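You operate a simulated robot arm through the tools that you are given. There is no shell and no other tool. Be economical: measure what you need, move in short steps, check, and stop when the job is done.

Carry out the task below with a simulated robot arm. There is one attempt and no reset: what you move stays moved.

TASK
Set the trip dial to 4 bar and prove it with the pump.
Fine: collar tight on the steel plug, type on SWITCH, release closed; pump till the lamp lights, then open the release.

The check looks at the end state, three seconds after you hand in, the way a careful person would. Anything else that was tipped, shoved, dropped, spilled or broken makes it a failure.

THE ROBOT
A 6-joint arm with a two-finger parallel gripper, fixed in place. Base frame: the origin is at the foot of the arm, x ahead of it, y to its left, z up; the work surface is at about z = 0.806. Readings come in m, rad, newtons and seconds.
With the tool pointing down near the work surface it reaches from about 0.26 to 0.68 m from the base axis. Its first joint turns from -1.152 to 1.152 rad. Payload 2.9 kg.
The TCP is the grasp point between the finger pads, 0.03 m short of the fingertips. In the tool frame z runs along the fingers and y along their closing line. Largest opening 0.11 m; finger width 0.02, thickness 0.01; the body of the gripper, 0.048 by 0.112 m, starts 0.055 m behind the TCP.
Orientation is that of the tool frame in the base frame, as a unit quaternion [w, x, y, z]. With the fingers straight down and closing along the base's y, the tool's x points along the base's -x, its y along +y and its z along -z.

THE INTERFACE
- The arm moves only by the tool arm_command. Its arguments are lists of equal length, an entry for each row: "travel": the shift along the base's x, y, z in m, a list of three; "turn": the turn, a rotation vector about the base's x, y, z in rad, a list of three; "gripper": the gripper command, from -1 (shut) to 1 (fully open), values between in proportion. In form: {"travel": [[x, y, z], ...], "turn": [[rx, ry, rz], ...], "gripper": [gripper, ...]}. A call has 1 to 12 rows; each row is the pose to reach, as a shift and turn from the pose commanded when the call began. Rows are played at 5 a second. More than 0.05 m and 0.15 rad between two rows, or a gripper value outside its range, and nothing of the call is played. A pose out of reach is approached as far as the arm can. The call stops where the force on the tool passes 40 N (or 10 N more than at its start, if that is more) or the arm is blocked; 0.2 s more then pass. Each finger travels about 0.108 m/s and halts on what it meets, pressing with about 28 N; the grip force reading is that of the motor and also rises with nothing between the fingers. The clock runs only during rows and for 0.2 s after the last one: add rows that repeat a pose to give the fingers time. The reply holds the time, the measured pose of the TCP, the force on the tool along the base axes, the opening and the grip force, in the units named above and with some noise, and new pictures: "pictures" is both (left out), scene, wrist or none.
- Cameras (640 x 400 px; columns grow to the right, rows downward): "scene" is fixed at [0.0861, 0.4456, 1.3714]; the picture's right is [-0.63, -0.78, 0.00], its down [-0.53, 0.42, -0.74] and it looks along [0.57, -0.46, -0.68] (base axes); focal length 230 px, centre (320, 200). "wrist" rides on the gripper at [-0.036, 0, -0.057] in the tool frame; the picture's right is [0.00, -1.00, 0.00], its down [0.97, 0.00, -0.24] and it looks along [0.24, 0.00, 0.97] (tool axes); focal length 218 px, centre (320, 200). There is no depth. A picture from a camera that has moved, and an enlarged one, comes with that camera's place and axes in the base frame and with its lens.
- close_up(camera, box): a new picture of the part [left, top, right, bottom] of that camera's present view, enlarged. The clock stands still meanwhile.
- sign_off(): hands the job in; it is judged then, once.

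Go step by step. Nothing tells you positions but the pictures and the camera data: compare them with the known pose of the tool, close in by small moves and look again before you grip or let go. The budget is 120 turns and 150 pictures, counting those below and the enlarged ones. Unless the task says otherwise, let go and move clear before handing in, and close with one line.

The tools are called as a command line: name --argument value ..., lists and objects as JSON in quotes. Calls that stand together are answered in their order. arm_command: Moves the arm, as the interface text tells. Its arguments: {"type":"object","properties":{"travel":{"type":"array"},"turn":{"type":"array"},"gripper":{"type":"array"},"pictures":{"type":"string","enum":["both","scene","wrist","none"]}},"required":["travel","turn","gripper"]} The other tools are called the same way: close_up (camera, box) takes an enlarged picture of a part of a camera's view; sign_off () hands the job in.

At the start:

```text
time: 0.0
position: [0.3089, -0.1853, 1.1924]
ee_rot: [0.001, 0.0, 1.0, 0.0]
contact_force: [-0.6, 0.1, -0.5]
gripper_width: 0.11
grasp_force: 0.1
```

scene: 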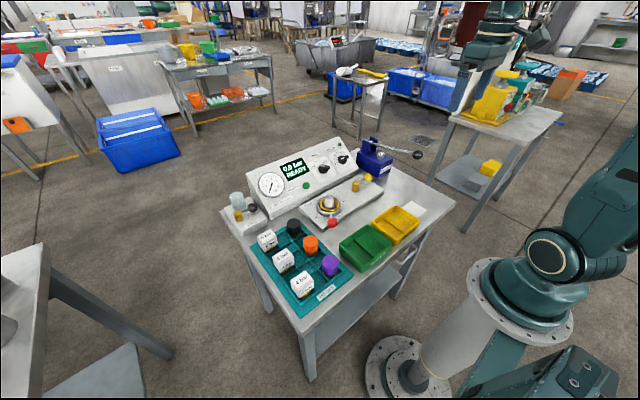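
wrist: 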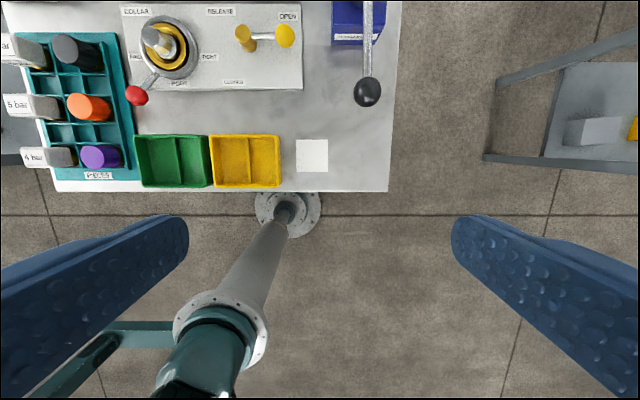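

I see a bench with a test panel (gauge, display, knobs), a collar station with lever, a release handle, a pump with lever, trays, and a pieces rack. I'll look closer before moving.

close_up --camera "scene" --box '[220, 120, 440, 260]'

close_up --camera "scene" --box '[220, 180, 360, 320]'

close_up --camera "wrist" --box '[0, 0, 400, 200]'

```text
2.86 times, centred on (330, 190) of scene
camera zoom: at [0.0861, 0.4456, 1.3714], right [-0.63, -0.78, 0.0], down [-0.53, 0.42, -0.74], along [0.57, -0.46, -0.68], focal length 656 px, centre (291, 229)
```

zoom: 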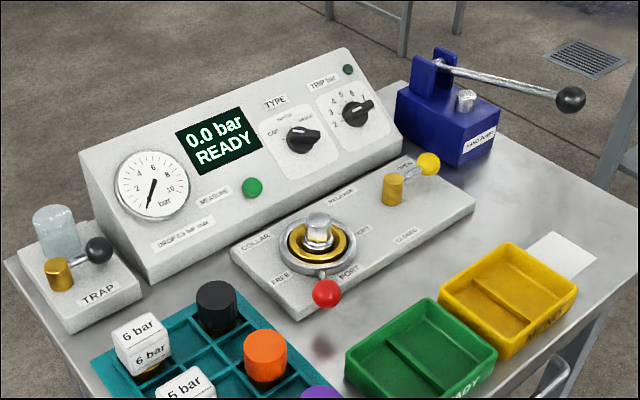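

```text
2.86 times, centred on (290, 250) of scene
camera zoom: at [0.0861, 0.4456, 1.3714], right [-0.63, -0.78, 0.0], down [-0.53, 0.42, -0.74], along [0.57, -0.46, -0.68], focal length 656 px, centre (406, 57)
```

zoom: 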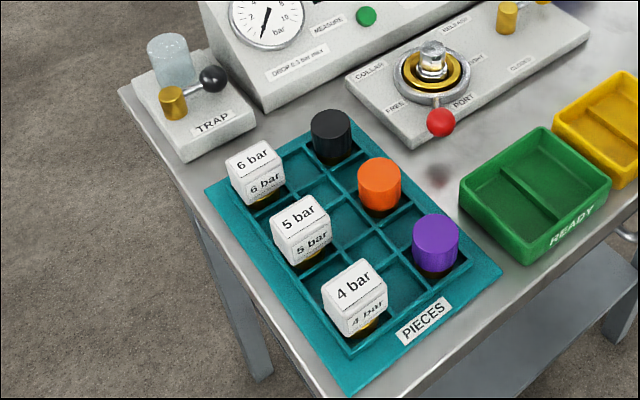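

```text
1.60 times, centred on (200, 100) of wrist
camera zoom: at [0.3454, -0.1863, 1.2514], right [0.0, -1.0, 0.0], down [-0.97, 0.0, 0.24], along [-0.24, 0.0, -0.97], focal length 349 px, centre (512, 360)
```

zoom: 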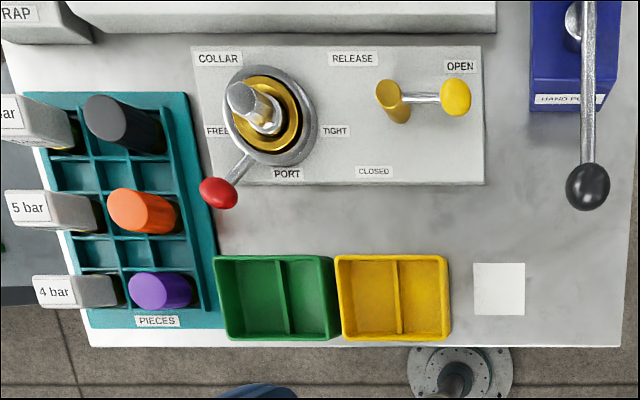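

The steel plug already sits in the port; the collar lever, release, TYPE and TRIP knobs need turning. I'll move over the panel at height for a better look.

arm_command --travel '[[0.04, 0.03, 0], [0.08, 0.06, 0], [0.12, 0.09, 0], [0.16, 0.12, 0], [0.2, 0.15, 0], [0.2, 0.15, 0]]' --turn '[[0, 0, 0], [0, 0, 0], [0, 0, 0], [0, 0, 0], [0, 0, 0], [0, 0, 0]]' --gripper '[1, 1, 1, 1, 1, 1]' --pictures "wrist"

```text
time: 1.4
position: [0.5087, -0.0378, 1.1965]
ee_rot: [-0.001, -0.001, 1.0, 0.0]
contact_force: [0.7, 0.0, 0.4]
gripper_width: 0.11
grasp_force: 0.0
camera wrist: at [0.5457, -0.0371, 1.2541], right [0.0, -1.0, 0.0], down [-0.97, 0.0, 0.24], along [-0.24, 0.0, -0.97], focal length 218 px, centre (320, 200)
```

wrist: 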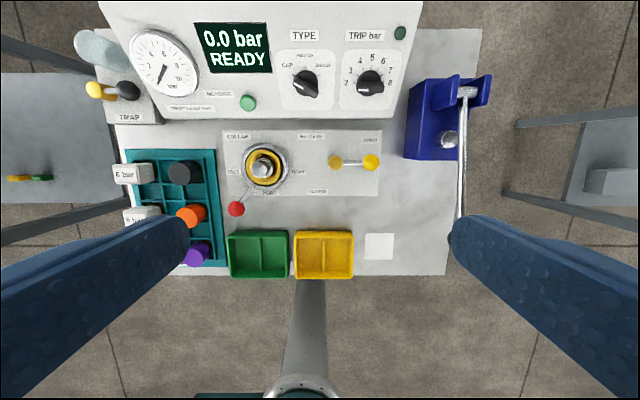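

close_up --camera "wrist" --box '[250, 20, 410, 120]'

close_up --camera "wrist" --box '[210, 120, 400, 220]'

close_up --camera "scene" --box '[300, 120, 400, 190]'

```text
4.00 times, centred on (330, 70) of wrist
camera zoom: at [0.5457, -0.0371, 1.2541], right [0.0, -1.0, 0.0], down [-0.97, 0.0, 0.24], along [-0.24, 0.0, -0.97], focal length 873 px, centre (280, 720)
```

zoom: 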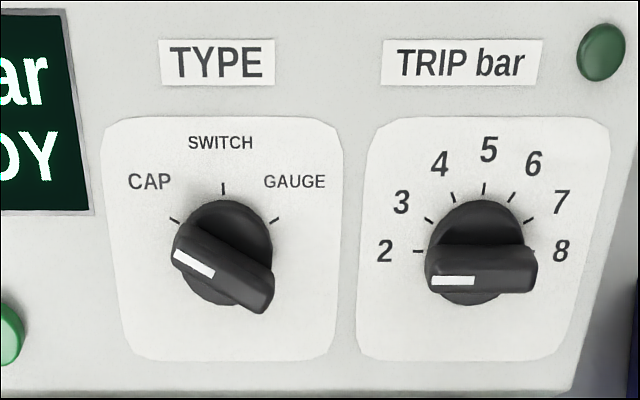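

```text
3.37 times, centred on (305, 170) of wrist
camera zoom: at [0.5457, -0.0371, 1.2541], right [0.0, -1.0, 0.0], down [-0.97, 0.0, 0.24], along [-0.24, 0.0, -0.97], focal length 735 px, centre (370, 301)
```

zoom: 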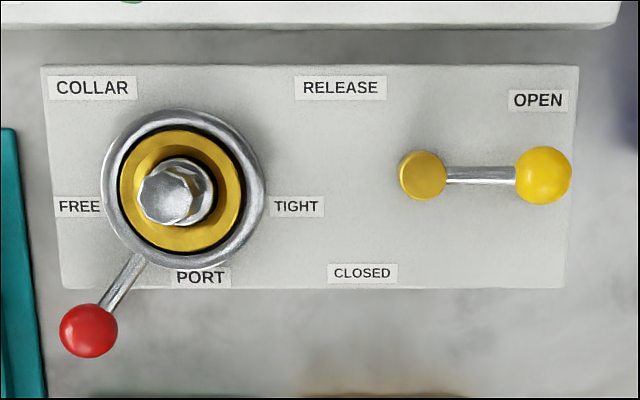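

```text
5.71 times, centred on (350, 155) of scene
camera zoom: at [0.0861, 0.4456, 1.3714], right [-0.63, -0.78, 0.0], down [-0.53, 0.42, -0.74], along [0.57, -0.46, -0.68], focal length 1312 px, centre (149, 457)
```

zoom: 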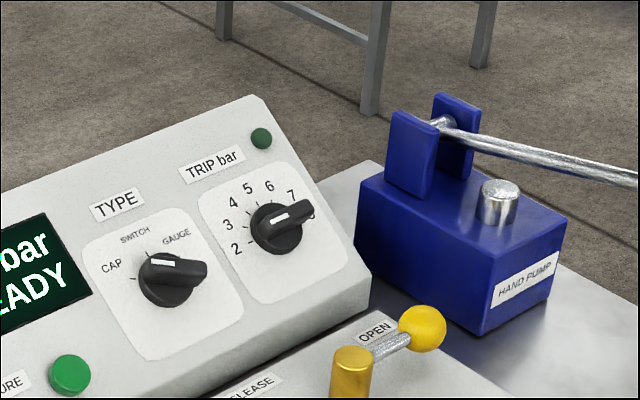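

TYPE points to CAP and TRIP to 2, so both need 60° clockwise. The panel slopes about 35° and the TRIP knob is near (0.637,-0.117,0.87). I'll tilt the tool to face it and look from closer.

arm_command --travel '[[0.006, -0.016, -0.038], [0.012, -0.032, -0.076], [0.018, -0.048, -0.114], [0.025, -0.064, -0.152], [0.031, -0.08, -0.19], [0.031, -0.08, -0.19]]' --turn '[[0, -0.122, 0], [0, -0.244, 0], [0, -0.366, 0], [0, -0.488, 0], [0, -0.61, 0], [0, -0.61, 0]]' --gripper '[1, 1, 1, 1, 1, 1]'

```text
time: 2.8
position: [0.5399, -0.1167, 1.0024]
ee_rot: [0.301, -0.001, 0.954, 0.0]
contact_force: [0.1, -0.1, 0.0]
gripper_width: 0.1097
grasp_force: 0.1
camera wrist: at [0.5378, -0.117, 1.0714], right [0.0, -1.0, 0.0], down [-0.93, 0.0, -0.36], along [0.36, 0.0, -0.93], focal length 218 px, centre (320, 200)
```

scene: 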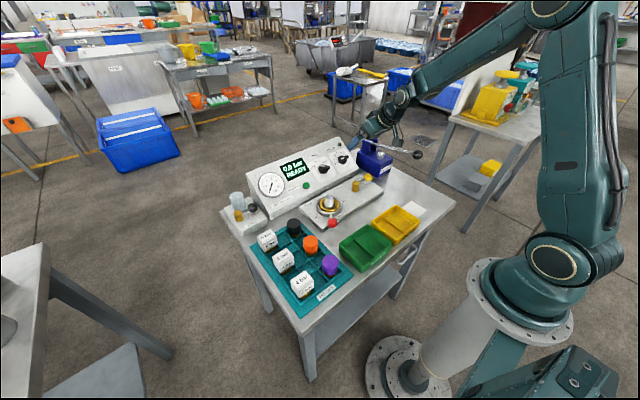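
wrist: 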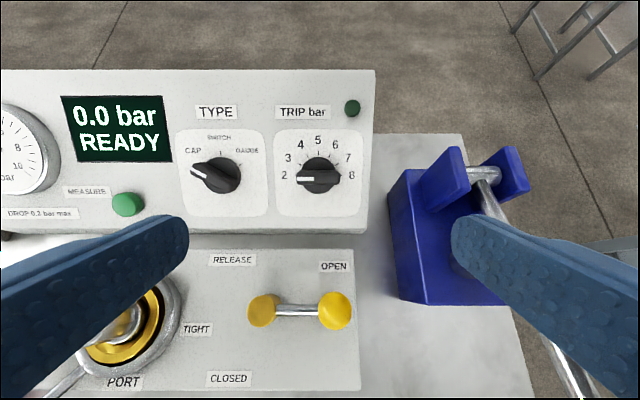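

close_up --camera "wrist" --box '[270, 125, 370, 195]'

close_up --camera "scene" --box '[320, 110, 400, 180]'

```text
5.71 times, centred on (320, 160) of wrist
camera zoom: at [0.5378, -0.117, 1.0714], right [0.0, -1.0, 0.0], down [-0.93, 0.0, -0.36], along [0.36, 0.0, -0.93], focal length 1247 px, centre (320, 429)
```

zoom: 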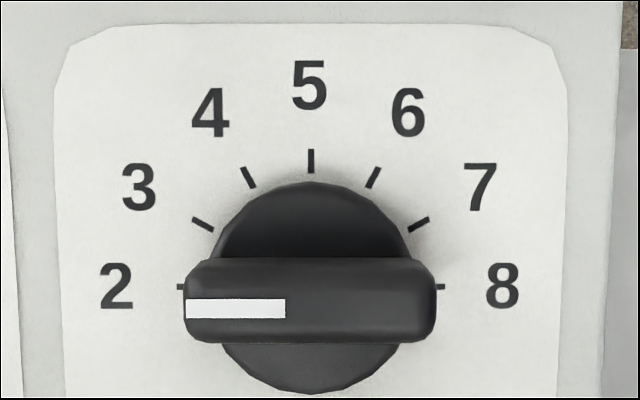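

```text
5.71 times, centred on (360, 145) of scene
camera zoom: at [0.0861, 0.4455, 1.3714], right [-0.63, -0.78, 0.0], down [-0.53, 0.42, -0.74], along [0.57, -0.46, -0.68], focal length 1312 px, centre (91, 514)
```

zoom: 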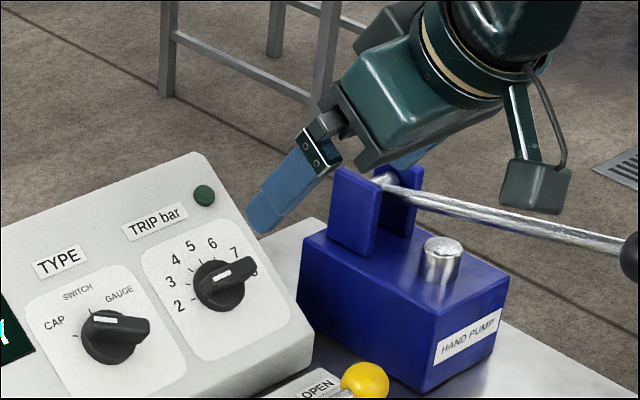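

The TRIP bar lies along y, so I close in along the panel normal while turning the tool 90° so the fingers straddle the bar.

arm_command --travel '[[0.005, 0, -0.006], [0.01, 0, -0.013], [0.016, 0, -0.019], [0.021, 0, -0.025], [0.026, 0, -0.032], [0.032, 0.001, -0.038], [0.037, 0.001, -0.045], [0.042, 0.001, -0.051], [0.047, 0.001, -0.057], [0.053, 0.001, -0.064], [0.058, 0.001, -0.07], [0.058, 0.001, -0.07]]' --turn '[[-0.082, 0, 0.117], [-0.164, 0, 0.234], [-0.246, 0, 0.351], [-0.328, 0, 0.468], [-0.41, 0, 0.585], [-0.491, 0, 0.702], [-0.573, 0, 0.819], [-0.655, 0, 0.936], [-0.737, 0, 1.053], [-0.819, 0, 1.17], [-0.901, 0, 1.287], [-0.901, 0, 1.287]]' --gripper '[1, 0.8, 0.6, 0.4, 0.2, 0, -0.1, -0.2, -0.2, -0.2, -0.2, -0.2]'

```text
time: 5.4
position: [0.5978, -0.1157, 0.9312]
ee_rot: [-0.212, 0.675, -0.674, 0.213]
contact_force: [-0.4, -0.8, -0.3]
gripper_width: 0.044
grasp_force: 0.0
camera wrist: at [0.5658, -0.0801, 0.9809], right [0.82, 0.0, 0.57], down [-0.14, -0.97, 0.2], along [0.56, -0.24, -0.79], focal length 218 px, centre (320, 200)
```

scene: 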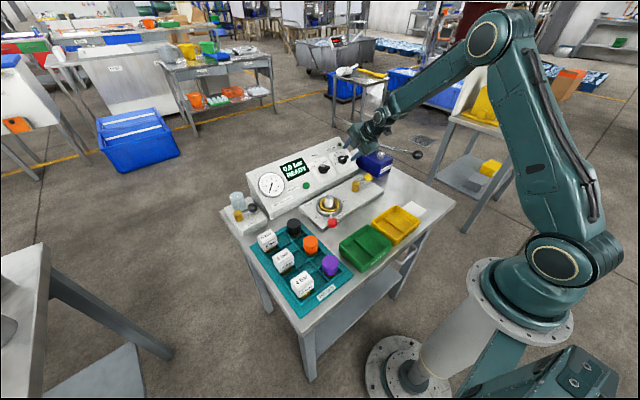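
wrist: 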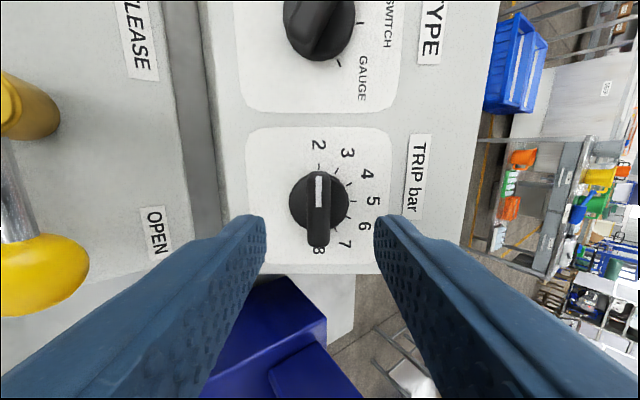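

Aligned. Advance along the normal to straddle the bar, then look.

arm_command --travel '[[0.011, -0.001, -0.0155], [0.022, -0.002, -0.031], [0.0325, -0.002, -0.0465], [0.0325, -0.002, -0.0465]]' --turn '[[0, 0, 0], [0, 0, 0], [0, 0, 0], [0, 0, 0]]' --gripper '[-0.2, -0.2, -0.2, -0.2]' --pictures "wrist"

close_up --camera "scene" --box '[310, 110, 390, 180]'

```text
time: 6.3
position: [0.6296, -0.1167, 0.8909]
ee_rot: [-0.212, 0.675, -0.675, 0.212]
contact_force: [-18.1, 1.9, 13.7]
gripper_width: 0.0436
grasp_force: 0.0
stopped in row 4: the force on the tool passed its limit (the readings are from after the stop); the commanded pose is now the measured one
camera wrist: at [0.5973, -0.082, 0.9395], right [0.82, 0.0, 0.57], down [-0.14, -0.97, 0.2], along [0.56, -0.24, -0.8], focal length 218 px, centre (320, 200)
```

wrist: 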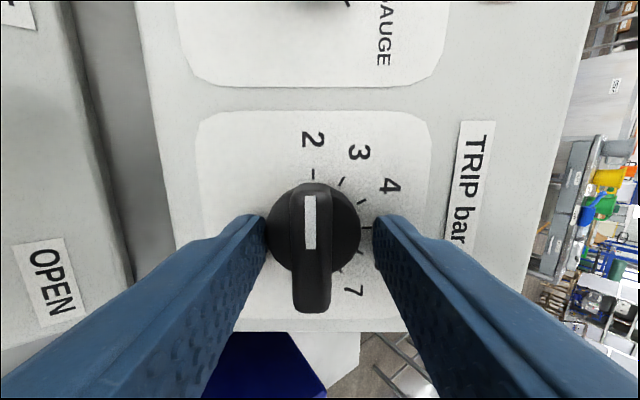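

```text
5.71 times, centred on (350, 145) of scene
camera zoom: at [0.0853, 0.4456, 1.3714], right [-0.63, -0.78, 0.0], down [-0.53, 0.42, -0.74], along [0.57, -0.46, -0.68], focal length 1312 px, centre (149, 514)
```

zoom: 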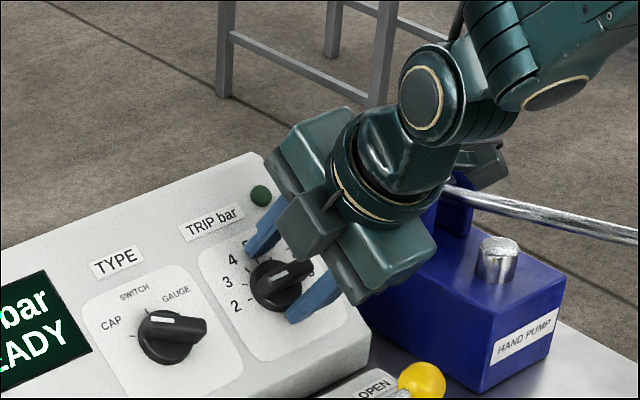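

Tips touched the panel face, so it's ~1 cm nearer than estimated. Back off 12 mm along the normal, close on the bar.

arm_command --travel '[[-0.0085, 0, 0.0087], [-0.0085, 0, 0.0087], [-0.0085, 0, 0.0087], [-0.0085, 0, 0.0087], [-0.0085, 0, 0.0087]]' --turn '[[0, 0, 0], [0, 0, 0], [0, 0, 0], [0, 0, 0], [0, 0, 0]]' --gripper '[-0.2, -0.5, -0.8, -0.8, -0.8]' --pictures "wrist"

```text
time: 7.5
position: [0.6215, -0.1168, 0.8979]
ee_rot: [0.211, -0.674, 0.675, -0.211]
contact_force: [-3.9, -0.3, -2.6]
gripper_width: 0.0128
grasp_force: 45.3
camera wrist: at [0.5892, -0.0815, 0.9468], right [0.82, 0.0, 0.57], down [-0.14, -0.97, 0.2], along [0.55, -0.24, -0.8], focal length 218 px, centre (320, 200)
```

wrist: 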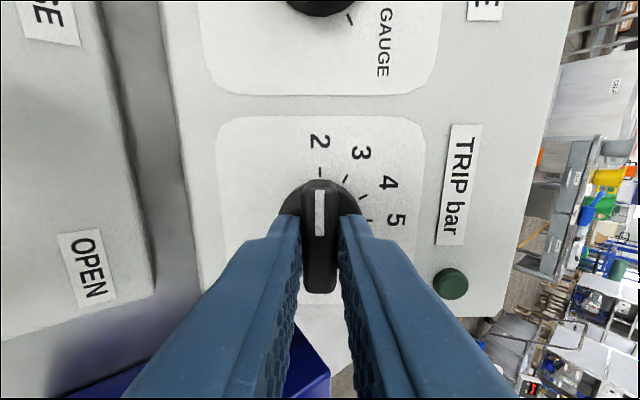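

Gripped on the bar. Rotate 60° clockwise about the panel normal.

arm_command --travel '[[0, 0, 0], [0, 0, 0], [0, 0, 0], [0, 0, 0], [0, 0, 0], [0, 0, 0], [0, 0, 0], [0, 0, 0], [0, 0, 0]]' --turn '[[0.075, 0, -0.107], [0.15, 0, -0.214], [0.225, 0, -0.322], [0.3, 0, -0.429], [0.375, 0, -0.536], [0.45, 0, -0.643], [0.525, 0, -0.751], [0.6, 0, -0.858], [0.6, 0, -0.858]]' --gripper '[-0.8, -0.8, -0.8, -0.8, -0.8, -0.8, -0.8, -0.8, -0.8]' --pictures "wrist"

```text
time: 9.5
position: [0.6194, -0.1162, 0.8975]
ee_rot: [0.288, -0.247, 0.922, -0.076]
contact_force: [-17.6, 10.8, -7.9]
gripper_width: 0.0128
grasp_force: 44.6
camera wrist: at [0.6136, -0.0987, 0.9635], right [0.41, -0.87, 0.28], down [-0.83, -0.49, -0.28], along [0.38, -0.12, -0.92], focal length 218 px, centre (320, 200)
```

wrist: 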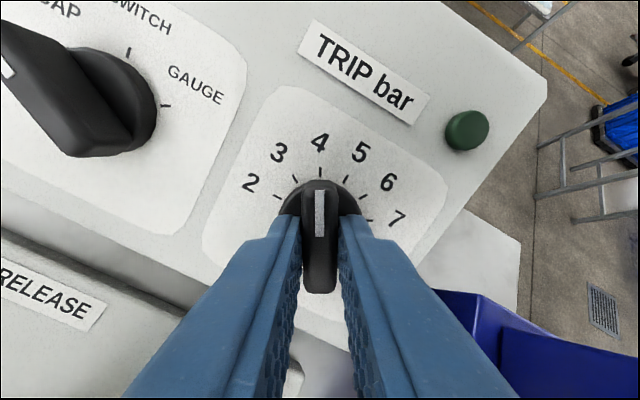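

The pointer lines up with 4. Release and back off along the normal.

arm_command --travel '[[0, 0, 0], [0, 0, 0], [-0.0115, 0, 0.0164], [-0.023, 0, 0.0328], [-0.0345, 0, 0.049], [-0.0345, 0, 0.049]]' --turn '[[0, 0, 0], [0, 0, 0], [0, 0, 0], [0, 0, 0], [0, 0, 0], [0, 0, 0]]' --gripper '[-0.4, -0.2, -0.2, -0.2, -0.2, -0.2]' --pictures "wrist"

close_up --camera "wrist" --box '[200, 40, 440, 260]'

```text
time: 10.9
position: [0.5865, -0.1181, 0.9481]
ee_rot: [0.29, -0.248, 0.921, -0.077]
contact_force: [0.2, -0.3, -0.5]
gripper_width: 0.0441
grasp_force: 0.1
camera wrist: at [0.5798, -0.0994, 1.015], right [0.41, -0.87, 0.29], down [-0.83, -0.49, -0.28], along [0.39, -0.12, -0.92], focal length 218 px, centre (320, 200)
```

wrist: 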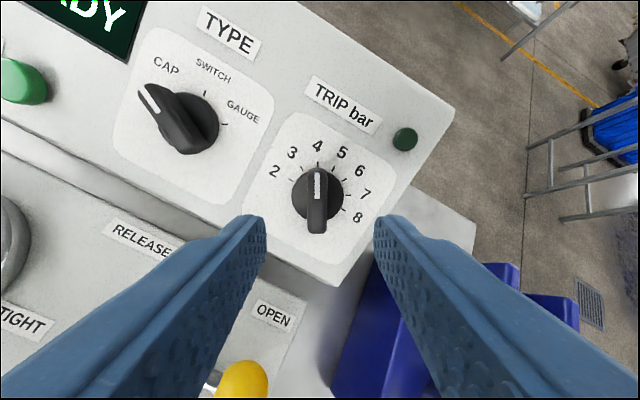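

```text
1.82 times, centred on (320, 150) of wrist
camera zoom: at [0.5798, -0.0994, 1.015], right [0.41, -0.87, 0.29], down [-0.83, -0.49, -0.28], along [0.39, -0.12, -0.92], focal length 397 px, centre (320, 291)
```

zoom: 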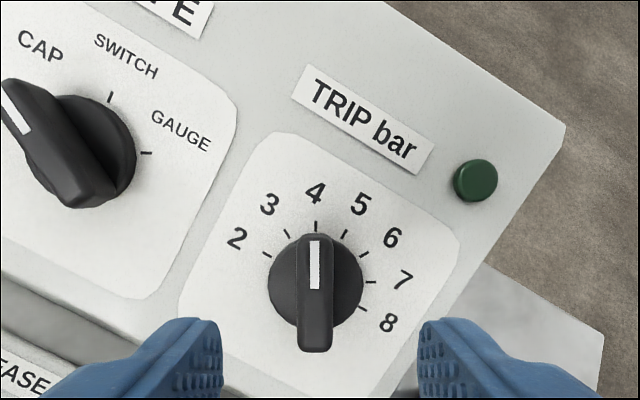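

TRIP is on 4. Next, shift across to the TYPE knob (~0.10 m in +y) and turn the tool 30° back for its bar.

arm_command --travel '[[0, 0.025, 0], [0, 0.05, 0], [0, 0.075, 0], [0, 0.1, 0], [0, 0.1, 0]]' --turn '[[-0.075, 0, 0.107], [-0.15, 0, 0.214], [-0.225, 0, 0.322], [-0.3, 0, 0.429], [-0.3, 0, 0.429]]' --gripper '[-0.2, -0.2, -0.2, -0.2, -0.2]' --pictures "wrist"

```text
time: 12.1
position: [0.5884, -0.0182, 0.948]
ee_rot: [0.26, -0.478, 0.826, -0.151]
contact_force: [-0.3, 0.1, 0.2]
gripper_width: 0.044
grasp_force: 0.0
camera wrist: at [0.5705, 0.0127, 1.0072], right [0.71, -0.5, 0.5], down [-0.53, -0.84, -0.08], along [0.46, -0.21, -0.86], focal length 218 px, centre (320, 200)
```

wrist: 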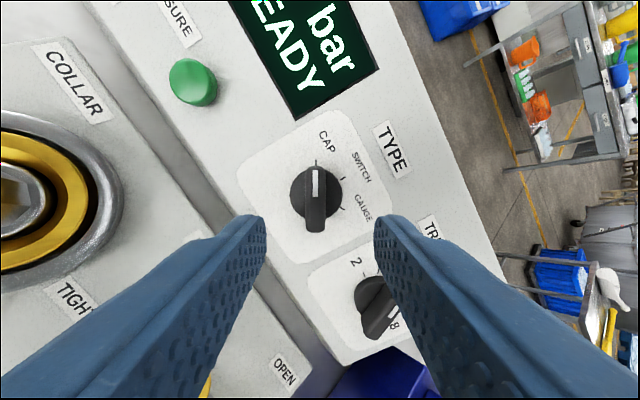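

Well centred on the TYPE bar, same picture as before gripping TRIP. Go down 60 mm along the normal and grip.

arm_command --travel '[[0.0115, 0, -0.0164], [0.023, 0, -0.0328], [0.0335, 0, -0.048], [0.0335, 0, -0.048], [0.0335, 0, -0.048], [0.0335, 0, -0.048], [0.0335, 0, -0.048]]' --turn '[[0, 0, 0], [0, 0, 0], [0, 0, 0], [0, 0, 0], [0, 0, 0], [0, 0, 0], [0, 0, 0]]' --gripper '[-0.2, -0.2, -0.2, -0.5, -0.8, -0.8, -0.8]' --pictures "wrist"

```text
time: 13.7
position: [0.6212, -0.0185, 0.8986]
ee_rot: [0.259, -0.478, 0.826, -0.148]
contact_force: [-4.7, 7.2, -8.4]
gripper_width: 0.0163
grasp_force: 5.4
camera wrist: at [0.6039, 0.0135, 0.9583], right [0.71, -0.5, 0.49], down [-0.53, -0.84, -0.08], along [0.45, -0.21, -0.87], focal length 218 px, centre (320, 200)
```

wrist: 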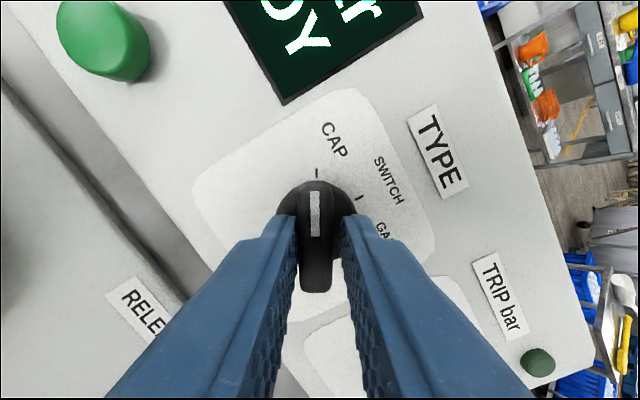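

arm_command --travel '[[0, 0, 0], [0, 0, 0], [0, 0, 0], [0, 0, 0], [0, 0, 0], [0, 0, 0], [0, 0, 0], [0, 0, 0], [0, 0, 0], [0, 0, 0], [0, 0, 0]]' --turn '[[0, 0, 0], [0, 0, 0], [0.075, 0, -0.107], [0.15, 0, -0.214], [0.225, 0, -0.322], [0.3, 0, -0.429], [0.375, 0, -0.536], [0.45, 0, -0.643], [0.525, 0, -0.751], [0.6, 0, -0.858], [0.6, 0, -0.858]]' --gripper '[-0.85, -0.85, -0.85, -0.85, -0.85, -0.85, -0.85, -0.85, -0.85, -0.85, -0.85]' --pictures "wrist"

```text
time: 16.1
position: [0.6218, -0.0165, 0.9006]
ee_rot: [0.302, 0.0, 0.953, 0.003]
contact_force: [0.5, 15.1, -2.0]
gripper_width: 0.0156
grasp_force: 6.8
camera wrist: at [0.6188, -0.0171, 0.97], right [0.0, -1.0, 0.0], down [-0.93, 0.0, -0.36], along [0.36, 0.0, -0.93], focal length 218 px, centre (320, 200)
```

wrist: 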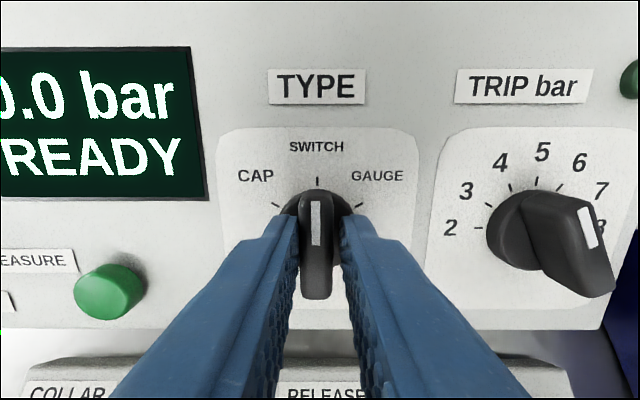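

TYPE now points at SWITCH, but the TRIP knob looks changed from 4; I'll release TYPE, back off, and look.

arm_command --travel '[[0, 0, 0], [0, 0, 0], [-0.0115, 0, 0.0164], [-0.023, 0, 0.0328], [-0.0345, 0, 0.049], [-0.0345, 0, 0.049]]' --turn '[[0, 0, 0], [0, 0, 0], [0, 0, 0], [0, 0, 0], [0, 0, 0], [0, 0, 0]]' --gripper '[-0.5, -0.4, -0.4, -0.4, -0.4, -0.4]' --pictures "wrist"

close_up --camera "scene" --box '[310, 110, 390, 180]'

```text
time: 17.5
position: [0.5844, -0.017, 0.9481]
ee_rot: [0.3, 0.0, 0.954, 0.001]
contact_force: [-0.1, -0.5, -1.3]
gripper_width: 0.0329
grasp_force: 0.1
camera wrist: at [0.5826, -0.0183, 1.017], right [0.0, -1.0, 0.0], down [-0.93, 0.0, -0.36], along [0.36, 0.0, -0.93], focal length 218 px, centre (320, 200)
```

wrist: 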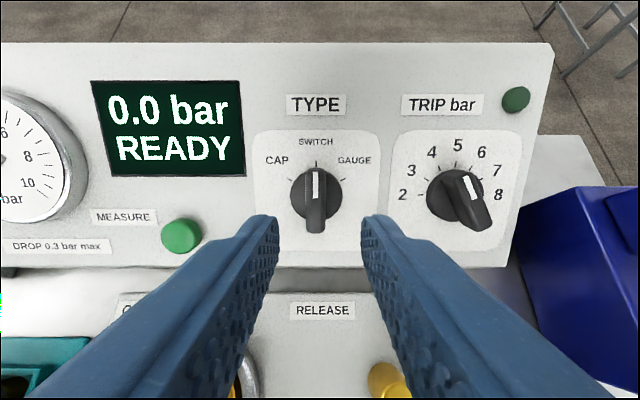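

```text
5.71 times, centred on (350, 145) of scene
camera zoom: at [0.086, 0.4456, 1.3714], right [-0.63, -0.78, 0.0], down [-0.53, 0.42, -0.74], along [0.57, -0.46, -0.68], focal length 1312 px, centre (149, 514)
```

zoom: 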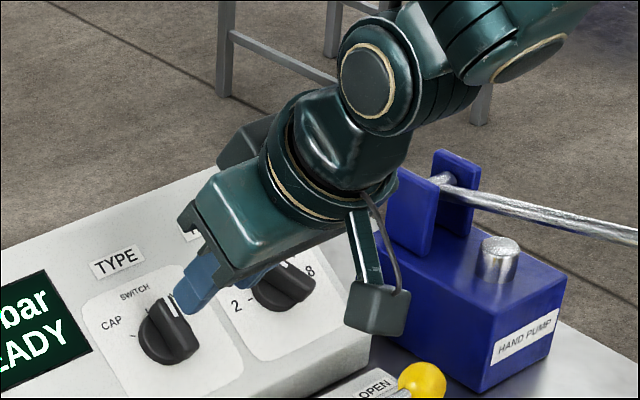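

Both dials read right (TYPE at SWITCH, TRIP bar along the 4 direction). Next, the collar lever: ball near (0.426,0.124,0.842). I move above it, tool vertical, fingers turned to straddle it along its tangent.

arm_command --travel '[[-0.02, 0.015, 0.03], [-0.045, 0.04, 0.045], [-0.073, 0.065, 0.052], [-0.101, 0.09, 0.052], [-0.13, 0.116, 0.052], [-0.158, 0.141, 0.052], [-0.158, 0.141, 0.052]]' --turn '[[0.032, 0.098, -0.102], [0.064, 0.196, -0.203], [0.096, 0.295, -0.305], [0.128, 0.393, -0.407], [0.16, 0.491, -0.508], [0.192, 0.589, -0.61], [0.192, 0.589, -0.61]]' --gripper '[-0.2, -0.2, -0.2, -0.2, -0.2, -0.2, -0.2]'

```text
time: 19.1
position: [0.4274, 0.1233, 1.0024]
ee_rot: [0.001, 0.31, 0.951, 0.0]
contact_force: [-0.8, 0.6, 0.0]
gripper_width: 0.044
grasp_force: 0.0
camera wrist: at [0.4579, 0.1019, 1.0602], right [-0.59, -0.81, 0.0], down [-0.78, 0.57, 0.24], along [-0.19, 0.14, -0.97], focal length 218 px, centre (320, 200)
```

scene: 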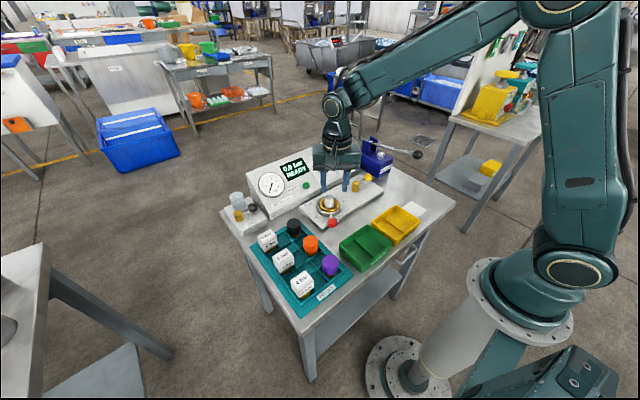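
wrist: 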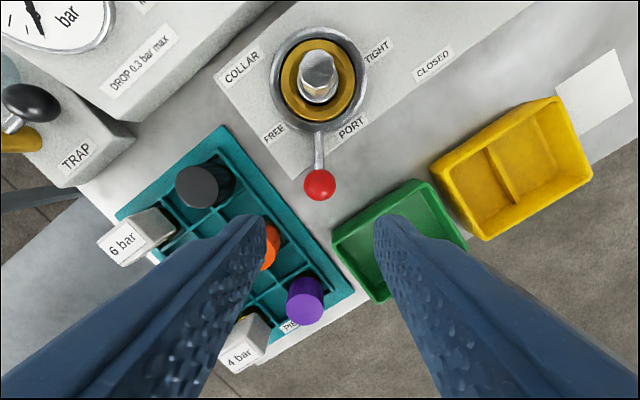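

The ball is centred between the fingers. Descend to put the tips around it.

arm_command --travel '[[0.001, 0, -0.046], [0.001, 0, -0.092], [0.001, 0, -0.125], [0.001, 0, -0.14], [0.001, 0, -0.14]]' --turn '[[0, 0, 0], [0, 0, 0], [0, 0, 0], [0, 0, 0], [0, 0, 0]]' --gripper '[-0.2, -0.2, -0.2, -0.2, -0.2]'

```text
time: 20.3
position: [0.4288, 0.1217, 0.8612]
ee_rot: [0.0, 0.31, 0.951, 0.0]
contact_force: [0.2, 0.0, 0.2]
gripper_width: 0.044
grasp_force: 0.1
camera wrist: at [0.4594, 0.1, 0.9195], right [-0.59, -0.81, 0.0], down [-0.79, 0.57, 0.24], along [-0.19, 0.14, -0.97], focal length 218 px, centre (320, 200)
```

scene: 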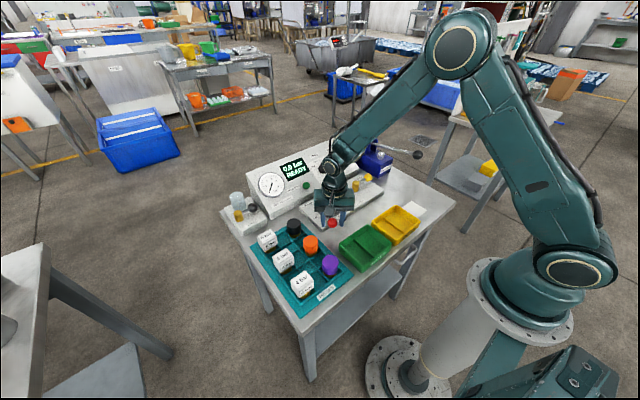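
wrist: 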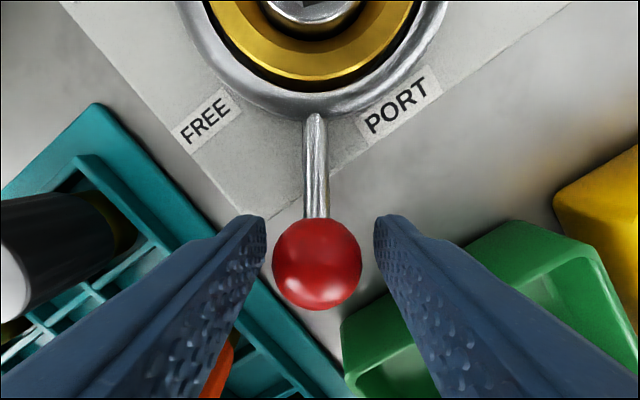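

The ball is between the tips. Sweep along its arc toward TIGHT (counter-clockwise from above).

arm_command --travel '[[-0.0069, -0.0111, 0], [-0.0122, -0.0231, 0], [-0.0157, -0.0356, 0], [-0.0175, -0.0486, 0], [-0.0174, -0.0616, 0], [-0.0156, -0.0746, 0], [-0.0156, -0.0746, 0]]' --turn '[[0, 0, 0.14], [0, 0, 0.28], [0, 0, 0.42], [0, 0, 0.56], [0, 0, 0.7], [0, 0, 0.84], [0, 0, 0.84]]' --gripper '[-0.2, -0.2, -0.2, -0.2, -0.2, -0.2, -0.2]'

```text
time: 21.9
position: [0.4137, 0.0497, 0.8599]
ee_rot: [0.0, -0.106, 0.994, 0.001]
contact_force: [0.6, 0.4, -0.9]
gripper_width: 0.0443
grasp_force: 0.1
camera wrist: at [0.4496, 0.0562, 0.9191], right [0.21, -0.98, 0.0], down [-0.95, -0.2, 0.24], along [-0.23, -0.05, -0.97], focal length 218 px, centre (320, 200)
```

scene: 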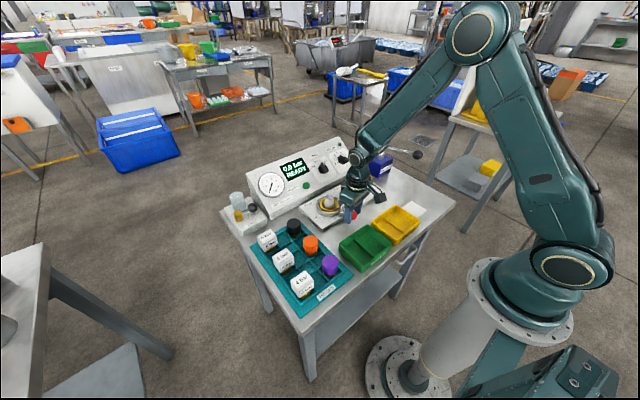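
wrist: 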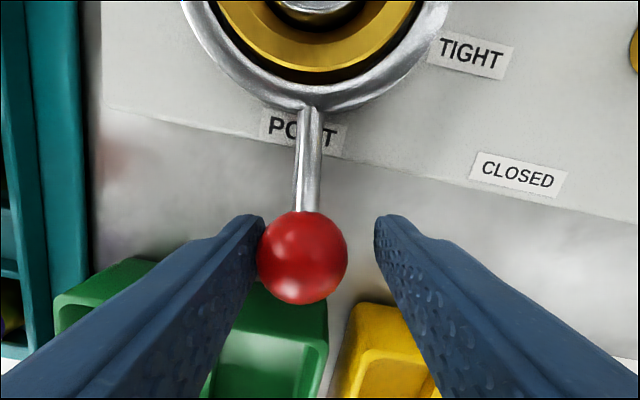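

arm_command --travel '[[0.0037, -0.0125, 0], [0.0091, -0.0244, 0], [0.0161, -0.0354, 0], [0.0245, -0.0454, 0], [0.0343, -0.0541, 0], [0.0343, -0.0541, 0]]' --turn '[[0, 0, 0.14], [0, 0, 0.28], [0, 0, 0.42], [0, 0, 0.56], [0, 0, 0.7], [0, 0, 0.7]]' --gripper '[-0.2, -0.2, -0.2, -0.2, -0.2, -0.2]' --pictures "wrist"

```text
time: 23.1
position: [0.4357, 0.0045, 0.8582]
ee_rot: [-0.008, -0.433, 0.901, 0.013]
contact_force: [-17.0, 18.6, 3.9]
gripper_width: 0.0564
grasp_force: 11.8
stopped in row 5: the force on the tool passed its limit (the readings are from after the stop); the commanded pose is now the measured one
camera wrist: at [0.4608, 0.0323, 0.916], right [0.78, -0.62, -0.03], down [-0.6, -0.76, 0.24], along [-0.18, -0.17, -0.97], focal length 218 px, centre (320, 200)
```

wrist: 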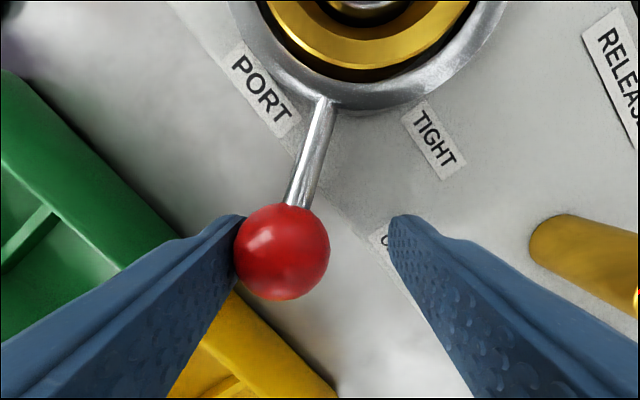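

The lever met firm resistance past PORT toward TIGHT. Ease off, lift and look.

arm_command --travel '[[-0.003, 0.004, 0], [-0.003, 0.004, 0.03], [-0.003, 0.004, 0.07], [-0.003, 0.004, 0.11], [-0.003, 0.004, 0.14], [-0.003, 0.004, 0.14]]' --turn '[[0, 0, 0], [0, 0, -0.1], [0, 0, -0.2], [0, 0, -0.3], [0, 0, -0.4], [0, 0, -0.4]]' --gripper '[-0.1, -0.1, -0.1, -0.1, -0.1, -0.1]'

```text
time: 24.5
position: [0.436, 0.0066, 0.9976]
ee_rot: [-0.003, -0.241, 0.97, 0.009]
contact_force: [-0.4, 0.6, -0.6]
gripper_width: 0.0497
grasp_force: 0.0
camera wrist: at [0.4698, 0.022, 1.0579], right [0.47, -0.88, -0.02], down [-0.86, -0.46, 0.24], along [-0.22, -0.09, -0.97], focal length 218 px, centre (320, 200)
```

scene: 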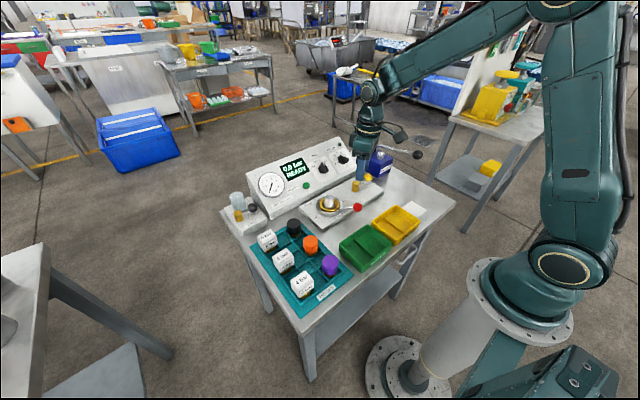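
wrist: 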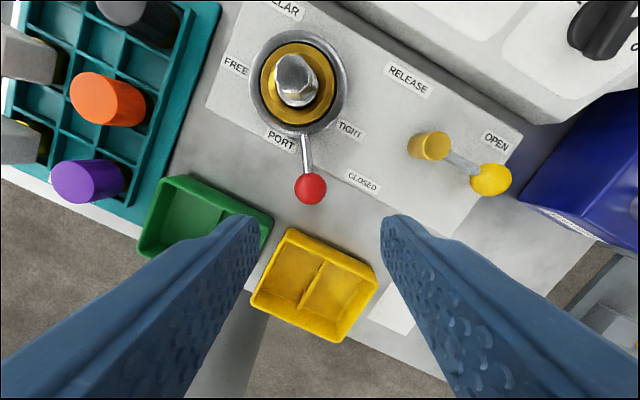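

The lever swung about 70° to the stop mirror-opposite its start, at TIGHT. Next the release handle: ball near (0.515,-0.134,0.845), must swing to CLOSED (toward -x). I go above it with fingers straddling along x.

arm_command --travel '[[0.01, -0.0176, 0], [0.02, -0.035, 0], [0.03, -0.053, 0], [0.04, -0.07, 0], [0.05, -0.088, 0], [0.06, -0.105, 0], [0.07, -0.123, 0], [0.0795, -0.1406, 0], [0.0795, -0.1406, 0]]' --turn '[[0, 0, 0.135], [0, 0, 0.27], [0, 0, 0.405], [0, 0, 0.54], [0, 0, 0.675], [0, 0, 0.81], [0, 0, 0.945], [0, 0, 1.08], [0, 0, 1.08]]' --gripper '[-0.15, -0.15, -0.15, -0.15, -0.15, -0.15, -0.15, -0.15, -0.15]'

```text
time: 26.5
position: [0.5174, -0.1339, 0.9998]
ee_rot: [0.007, 0.708, -0.707, -0.008]
contact_force: [0.3, 0.1, 0.1]
gripper_width: 0.0471
grasp_force: 0.0
camera wrist: at [0.5185, -0.0983, 1.0574], right [1.0, 0.0, -0.02], down [0.0, -0.97, 0.24], along [-0.02, -0.24, -0.97], focal length 218 px, centre (320, 200)
```

scene: 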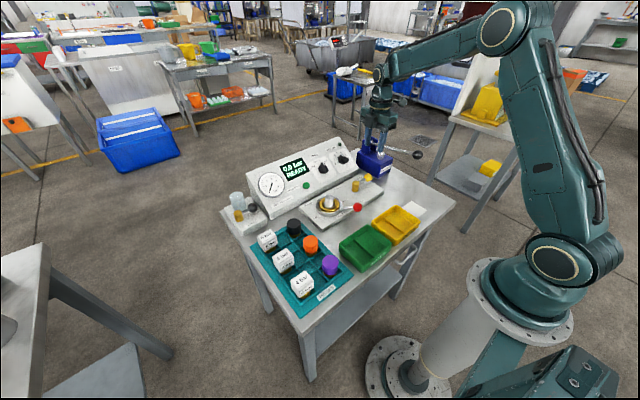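
wrist: 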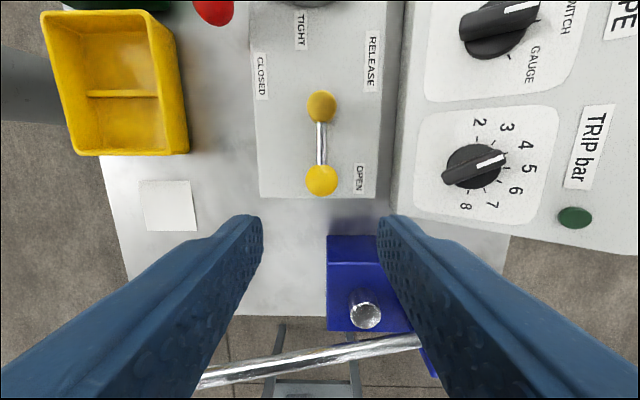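

arm_command --travel '[[-0.002, 0.003, -0.046], [-0.002, 0.003, -0.092], [-0.002, 0.003, -0.12], [-0.002, 0.003, -0.135], [-0.002, 0.003, -0.135]]' --turn '[[0, 0, 0], [0, 0, 0], [0, 0, 0], [0, 0, 0], [0, 0, 0]]' --gripper '[-0.15, -0.15, -0.15, -0.15, -0.15]'

close_up --camera "scene" --box '[320, 110, 420, 210]'

```text
time: 27.7
position: [0.5139, -0.1308, 0.8634]
ee_rot: [-0.007, -0.706, 0.708, 0.008]
contact_force: [0.2, -0.2, 1.1]
gripper_width: 0.0469
grasp_force: 0.1
camera wrist: at [0.516, -0.0952, 0.9227], right [1.0, 0.0, -0.02], down [0.0, -0.97, 0.24], along [-0.02, -0.24, -0.97], focal length 218 px, centre (320, 200)
```

scene: 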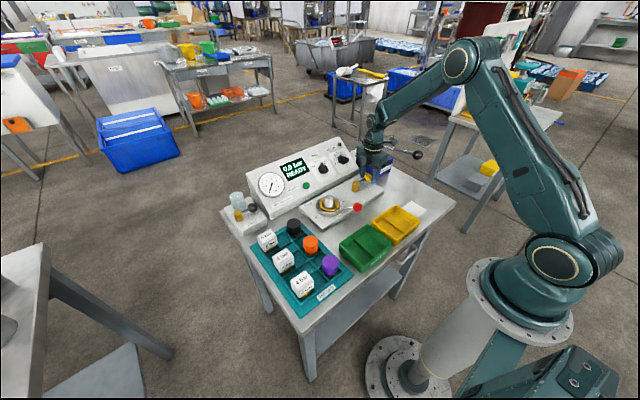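
wrist: 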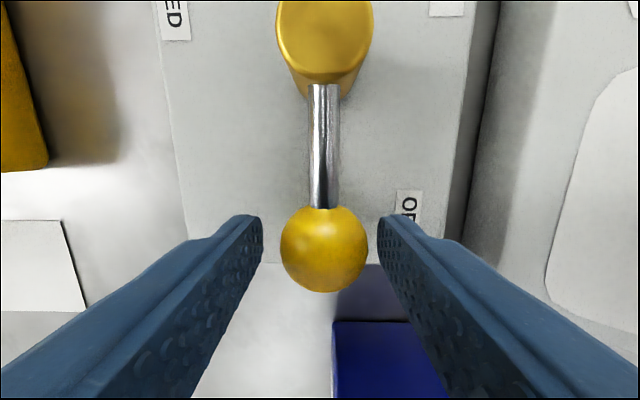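

```text
4.00 times, centred on (370, 160) of scene
camera zoom: at [0.0861, 0.4456, 1.3714], right [-0.63, -0.78, 0.0], down [-0.53, 0.42, -0.74], along [0.57, -0.46, -0.68], focal length 919 px, centre (120, 360)
```

zoom: 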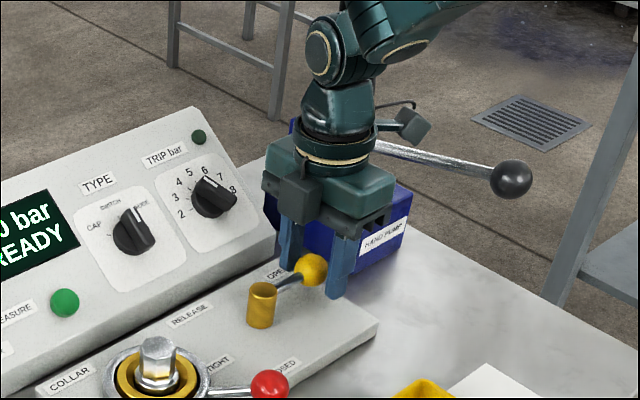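

Ball straddled. Sweep it 90° clockwise to CLOSED.

arm_command --travel '[[-0.0089, 0.0006, 0], [-0.0177, 0.0025, 0], [-0.0261, 0.0056, 0], [-0.034, 0.0098, 0], [-0.0412, 0.015, 0], [-0.0477, 0.0213, 0], [-0.0531, 0.0283, 0], [-0.0576, 0.0361, 0], [-0.0609, 0.0444, 0], [-0.0631, 0.0531, 0], [-0.064, 0.062, 0], [-0.064, 0.062, 0]]' --turn '[[0, 0, -0.14], [0, 0, -0.28], [0, 0, -0.42], [0, 0, -0.56], [0, 0, -0.7], [0, 0, -0.84], [0, 0, -0.98], [0, 0, -1.12], [0, 0, -1.26], [0, 0, -1.4], [0, 0, -1.54], [0, 0, -1.54]]' --gripper '[-0.15, -0.15, -0.15, -0.15, -0.15, -0.15, -0.15, -0.15, -0.15, -0.15, -0.15, -0.15]'

```text
time: 30.3
position: [0.4496, -0.0688, 0.8625]
ee_rot: [0.0, -0.013, 1.0, 0.011]
contact_force: [0.5, -0.4, 0.1]
gripper_width: 0.0469
grasp_force: 0.2
camera wrist: at [0.4865, -0.07, 0.9219], right [0.03, -1.0, -0.02], down [-0.97, -0.03, 0.24], along [-0.24, 0.01, -0.97], focal length 218 px, centre (320, 200)
```

scene: 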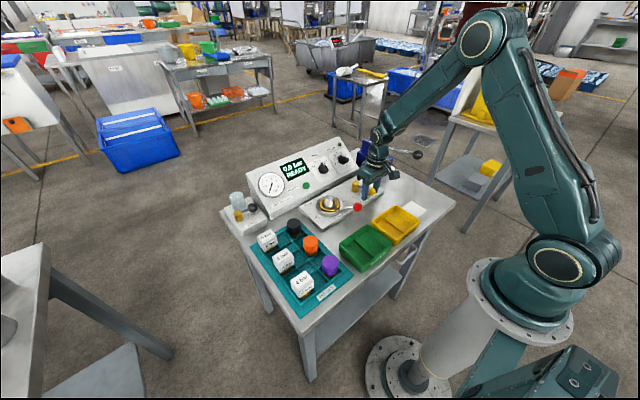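
wrist: 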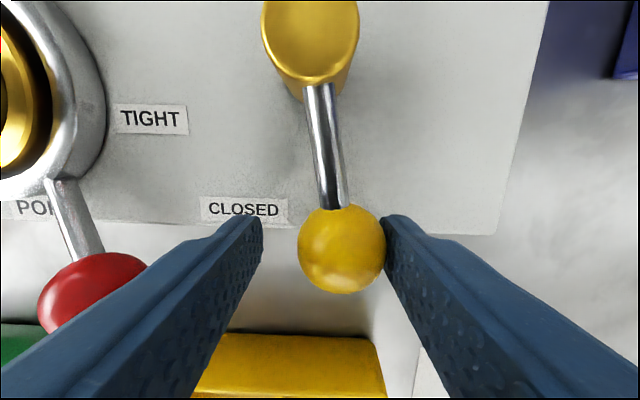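

It's nearly at CLOSED; push a little further until it stops.

arm_command --travel '[[0.0, 0.005, 0], [0.0005, 0.01, 0], [0.002, 0.015, 0], [0.003, 0.02, 0], [0.003, 0.02, 0]]' --turn '[[0, 0, -0.07], [0, 0, -0.14], [0, 0, -0.21], [0, 0, -0.28], [0, 0, -0.28]]' --gripper '[-0.15, -0.15, -0.15, -0.15, -0.15]' --pictures "wrist"

```text
time: 31.3
position: [0.4526, -0.0623, 0.8629]
ee_rot: [0.003, 0.127, 0.992, 0.0]
contact_force: [-2.0, -24.2, -2.0]
gripper_width: 0.0589
grasp_force: 12.2
stopped in row 4: the force on the tool passed its limit (the readings are from after the stop); the commanded pose is now the measured one
camera wrist: at [0.4879, -0.0713, 0.9219], right [-0.25, -0.97, 0.0], down [-0.94, 0.24, 0.23], along [-0.23, 0.06, -0.97], focal length 218 px, centre (320, 200)
```

wrist: 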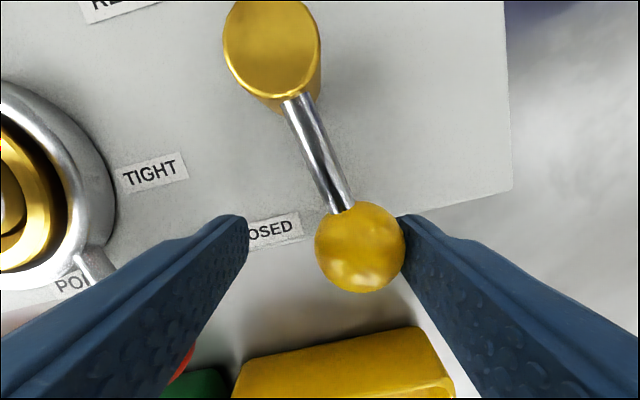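

Release reached its CLOSED stop. Ease off, lift, and go above the pump lever's ball (about (0.41,-0.247,0.951)).

arm_command --travel '[[0, -0.006, 0], [0, -0.006, 0.05], [0, -0.006, 0.1], [-0.002, -0.01, 0.15], [-0.01, -0.05, 0.18], [-0.017, -0.09, 0.19], [-0.025, -0.13, 0.2], [-0.034, -0.16, 0.2], [-0.0426, -0.184, 0.2], [-0.0426, -0.184, 0.2]]' --turn '[[0, 0, 0], [0, 0, 0], [0, 0, 0.05], [0, 0, 0.1], [0, 0, 0.15], [0, 0, 0.15], [0, 0, 0.15], [0, 0, 0.15], [0, 0, 0.15], [0, 0, 0.15]]' --gripper '[-0.1, -0.1, -0.1, 0, 0.1, 0.1, 0.1, 0.1, 0.1, 0.1]'

```text
refused: row 4 steps farther than a row can; nothing moved
```

arm_command --travel '[[0, -0.006, 0], [0, -0.006, 0.045], [0, -0.006, 0.09], [-0.002, -0.01, 0.135], [-0.008, -0.035, 0.165], [-0.014, -0.07, 0.185], [-0.022, -0.11, 0.2], [-0.034, -0.15, 0.2], [-0.0426, -0.184, 0.2], [-0.0426, -0.184, 0.2]]' --turn '[[0, 0, 0], [0, 0, 0], [0, 0, 0.05], [0, 0, 0.1], [0, 0, 0.15], [0, 0, 0.15], [0, 0, 0.15], [0, 0, 0.15], [0, 0, 0.15], [0, 0, 0.15]]' --gripper '[-0.1, -0.1, -0.1, 0, 0.1, 0.1, 0.1, 0.1, 0.1, 0.1]'

close_up --camera "scene" --box '[240, 120, 440, 240]'

```text
time: 33.5
position: [0.4092, -0.2417, 1.0637]
ee_rot: [0.003, 0.048, 0.999, 0.004]
contact_force: [0.1, 0.0, 0.0]
gripper_width: 0.0604
grasp_force: 0.0
camera wrist: at [0.4456, -0.246, 1.1226], right [-0.09, -1.0, -0.01], down [-0.97, 0.09, 0.24], along [-0.23, 0.03, -0.97], focal length 218 px, centre (320, 200)
```

scene: 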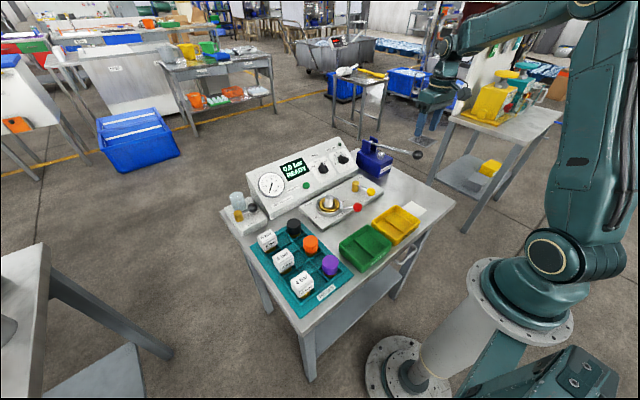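
wrist: 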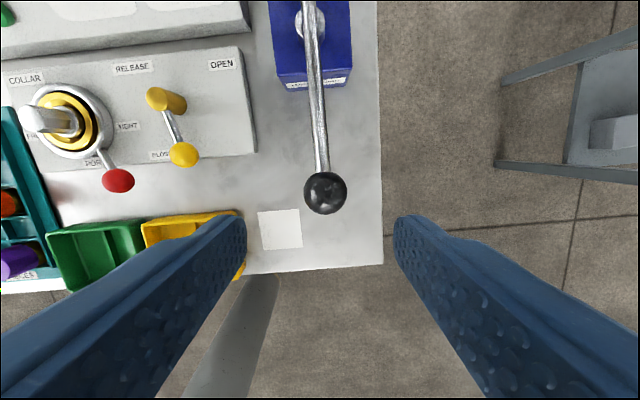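

```text
3.20 times, centred on (340, 180) of scene
camera zoom: at [0.0861, 0.4455, 1.3714], right [-0.63, -0.78, 0.0], down [-0.53, 0.42, -0.74], along [0.57, -0.46, -0.68], focal length 735 px, centre (256, 264)
```

zoom: 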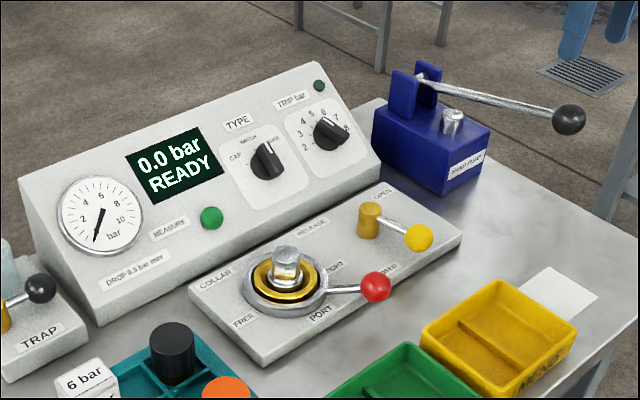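

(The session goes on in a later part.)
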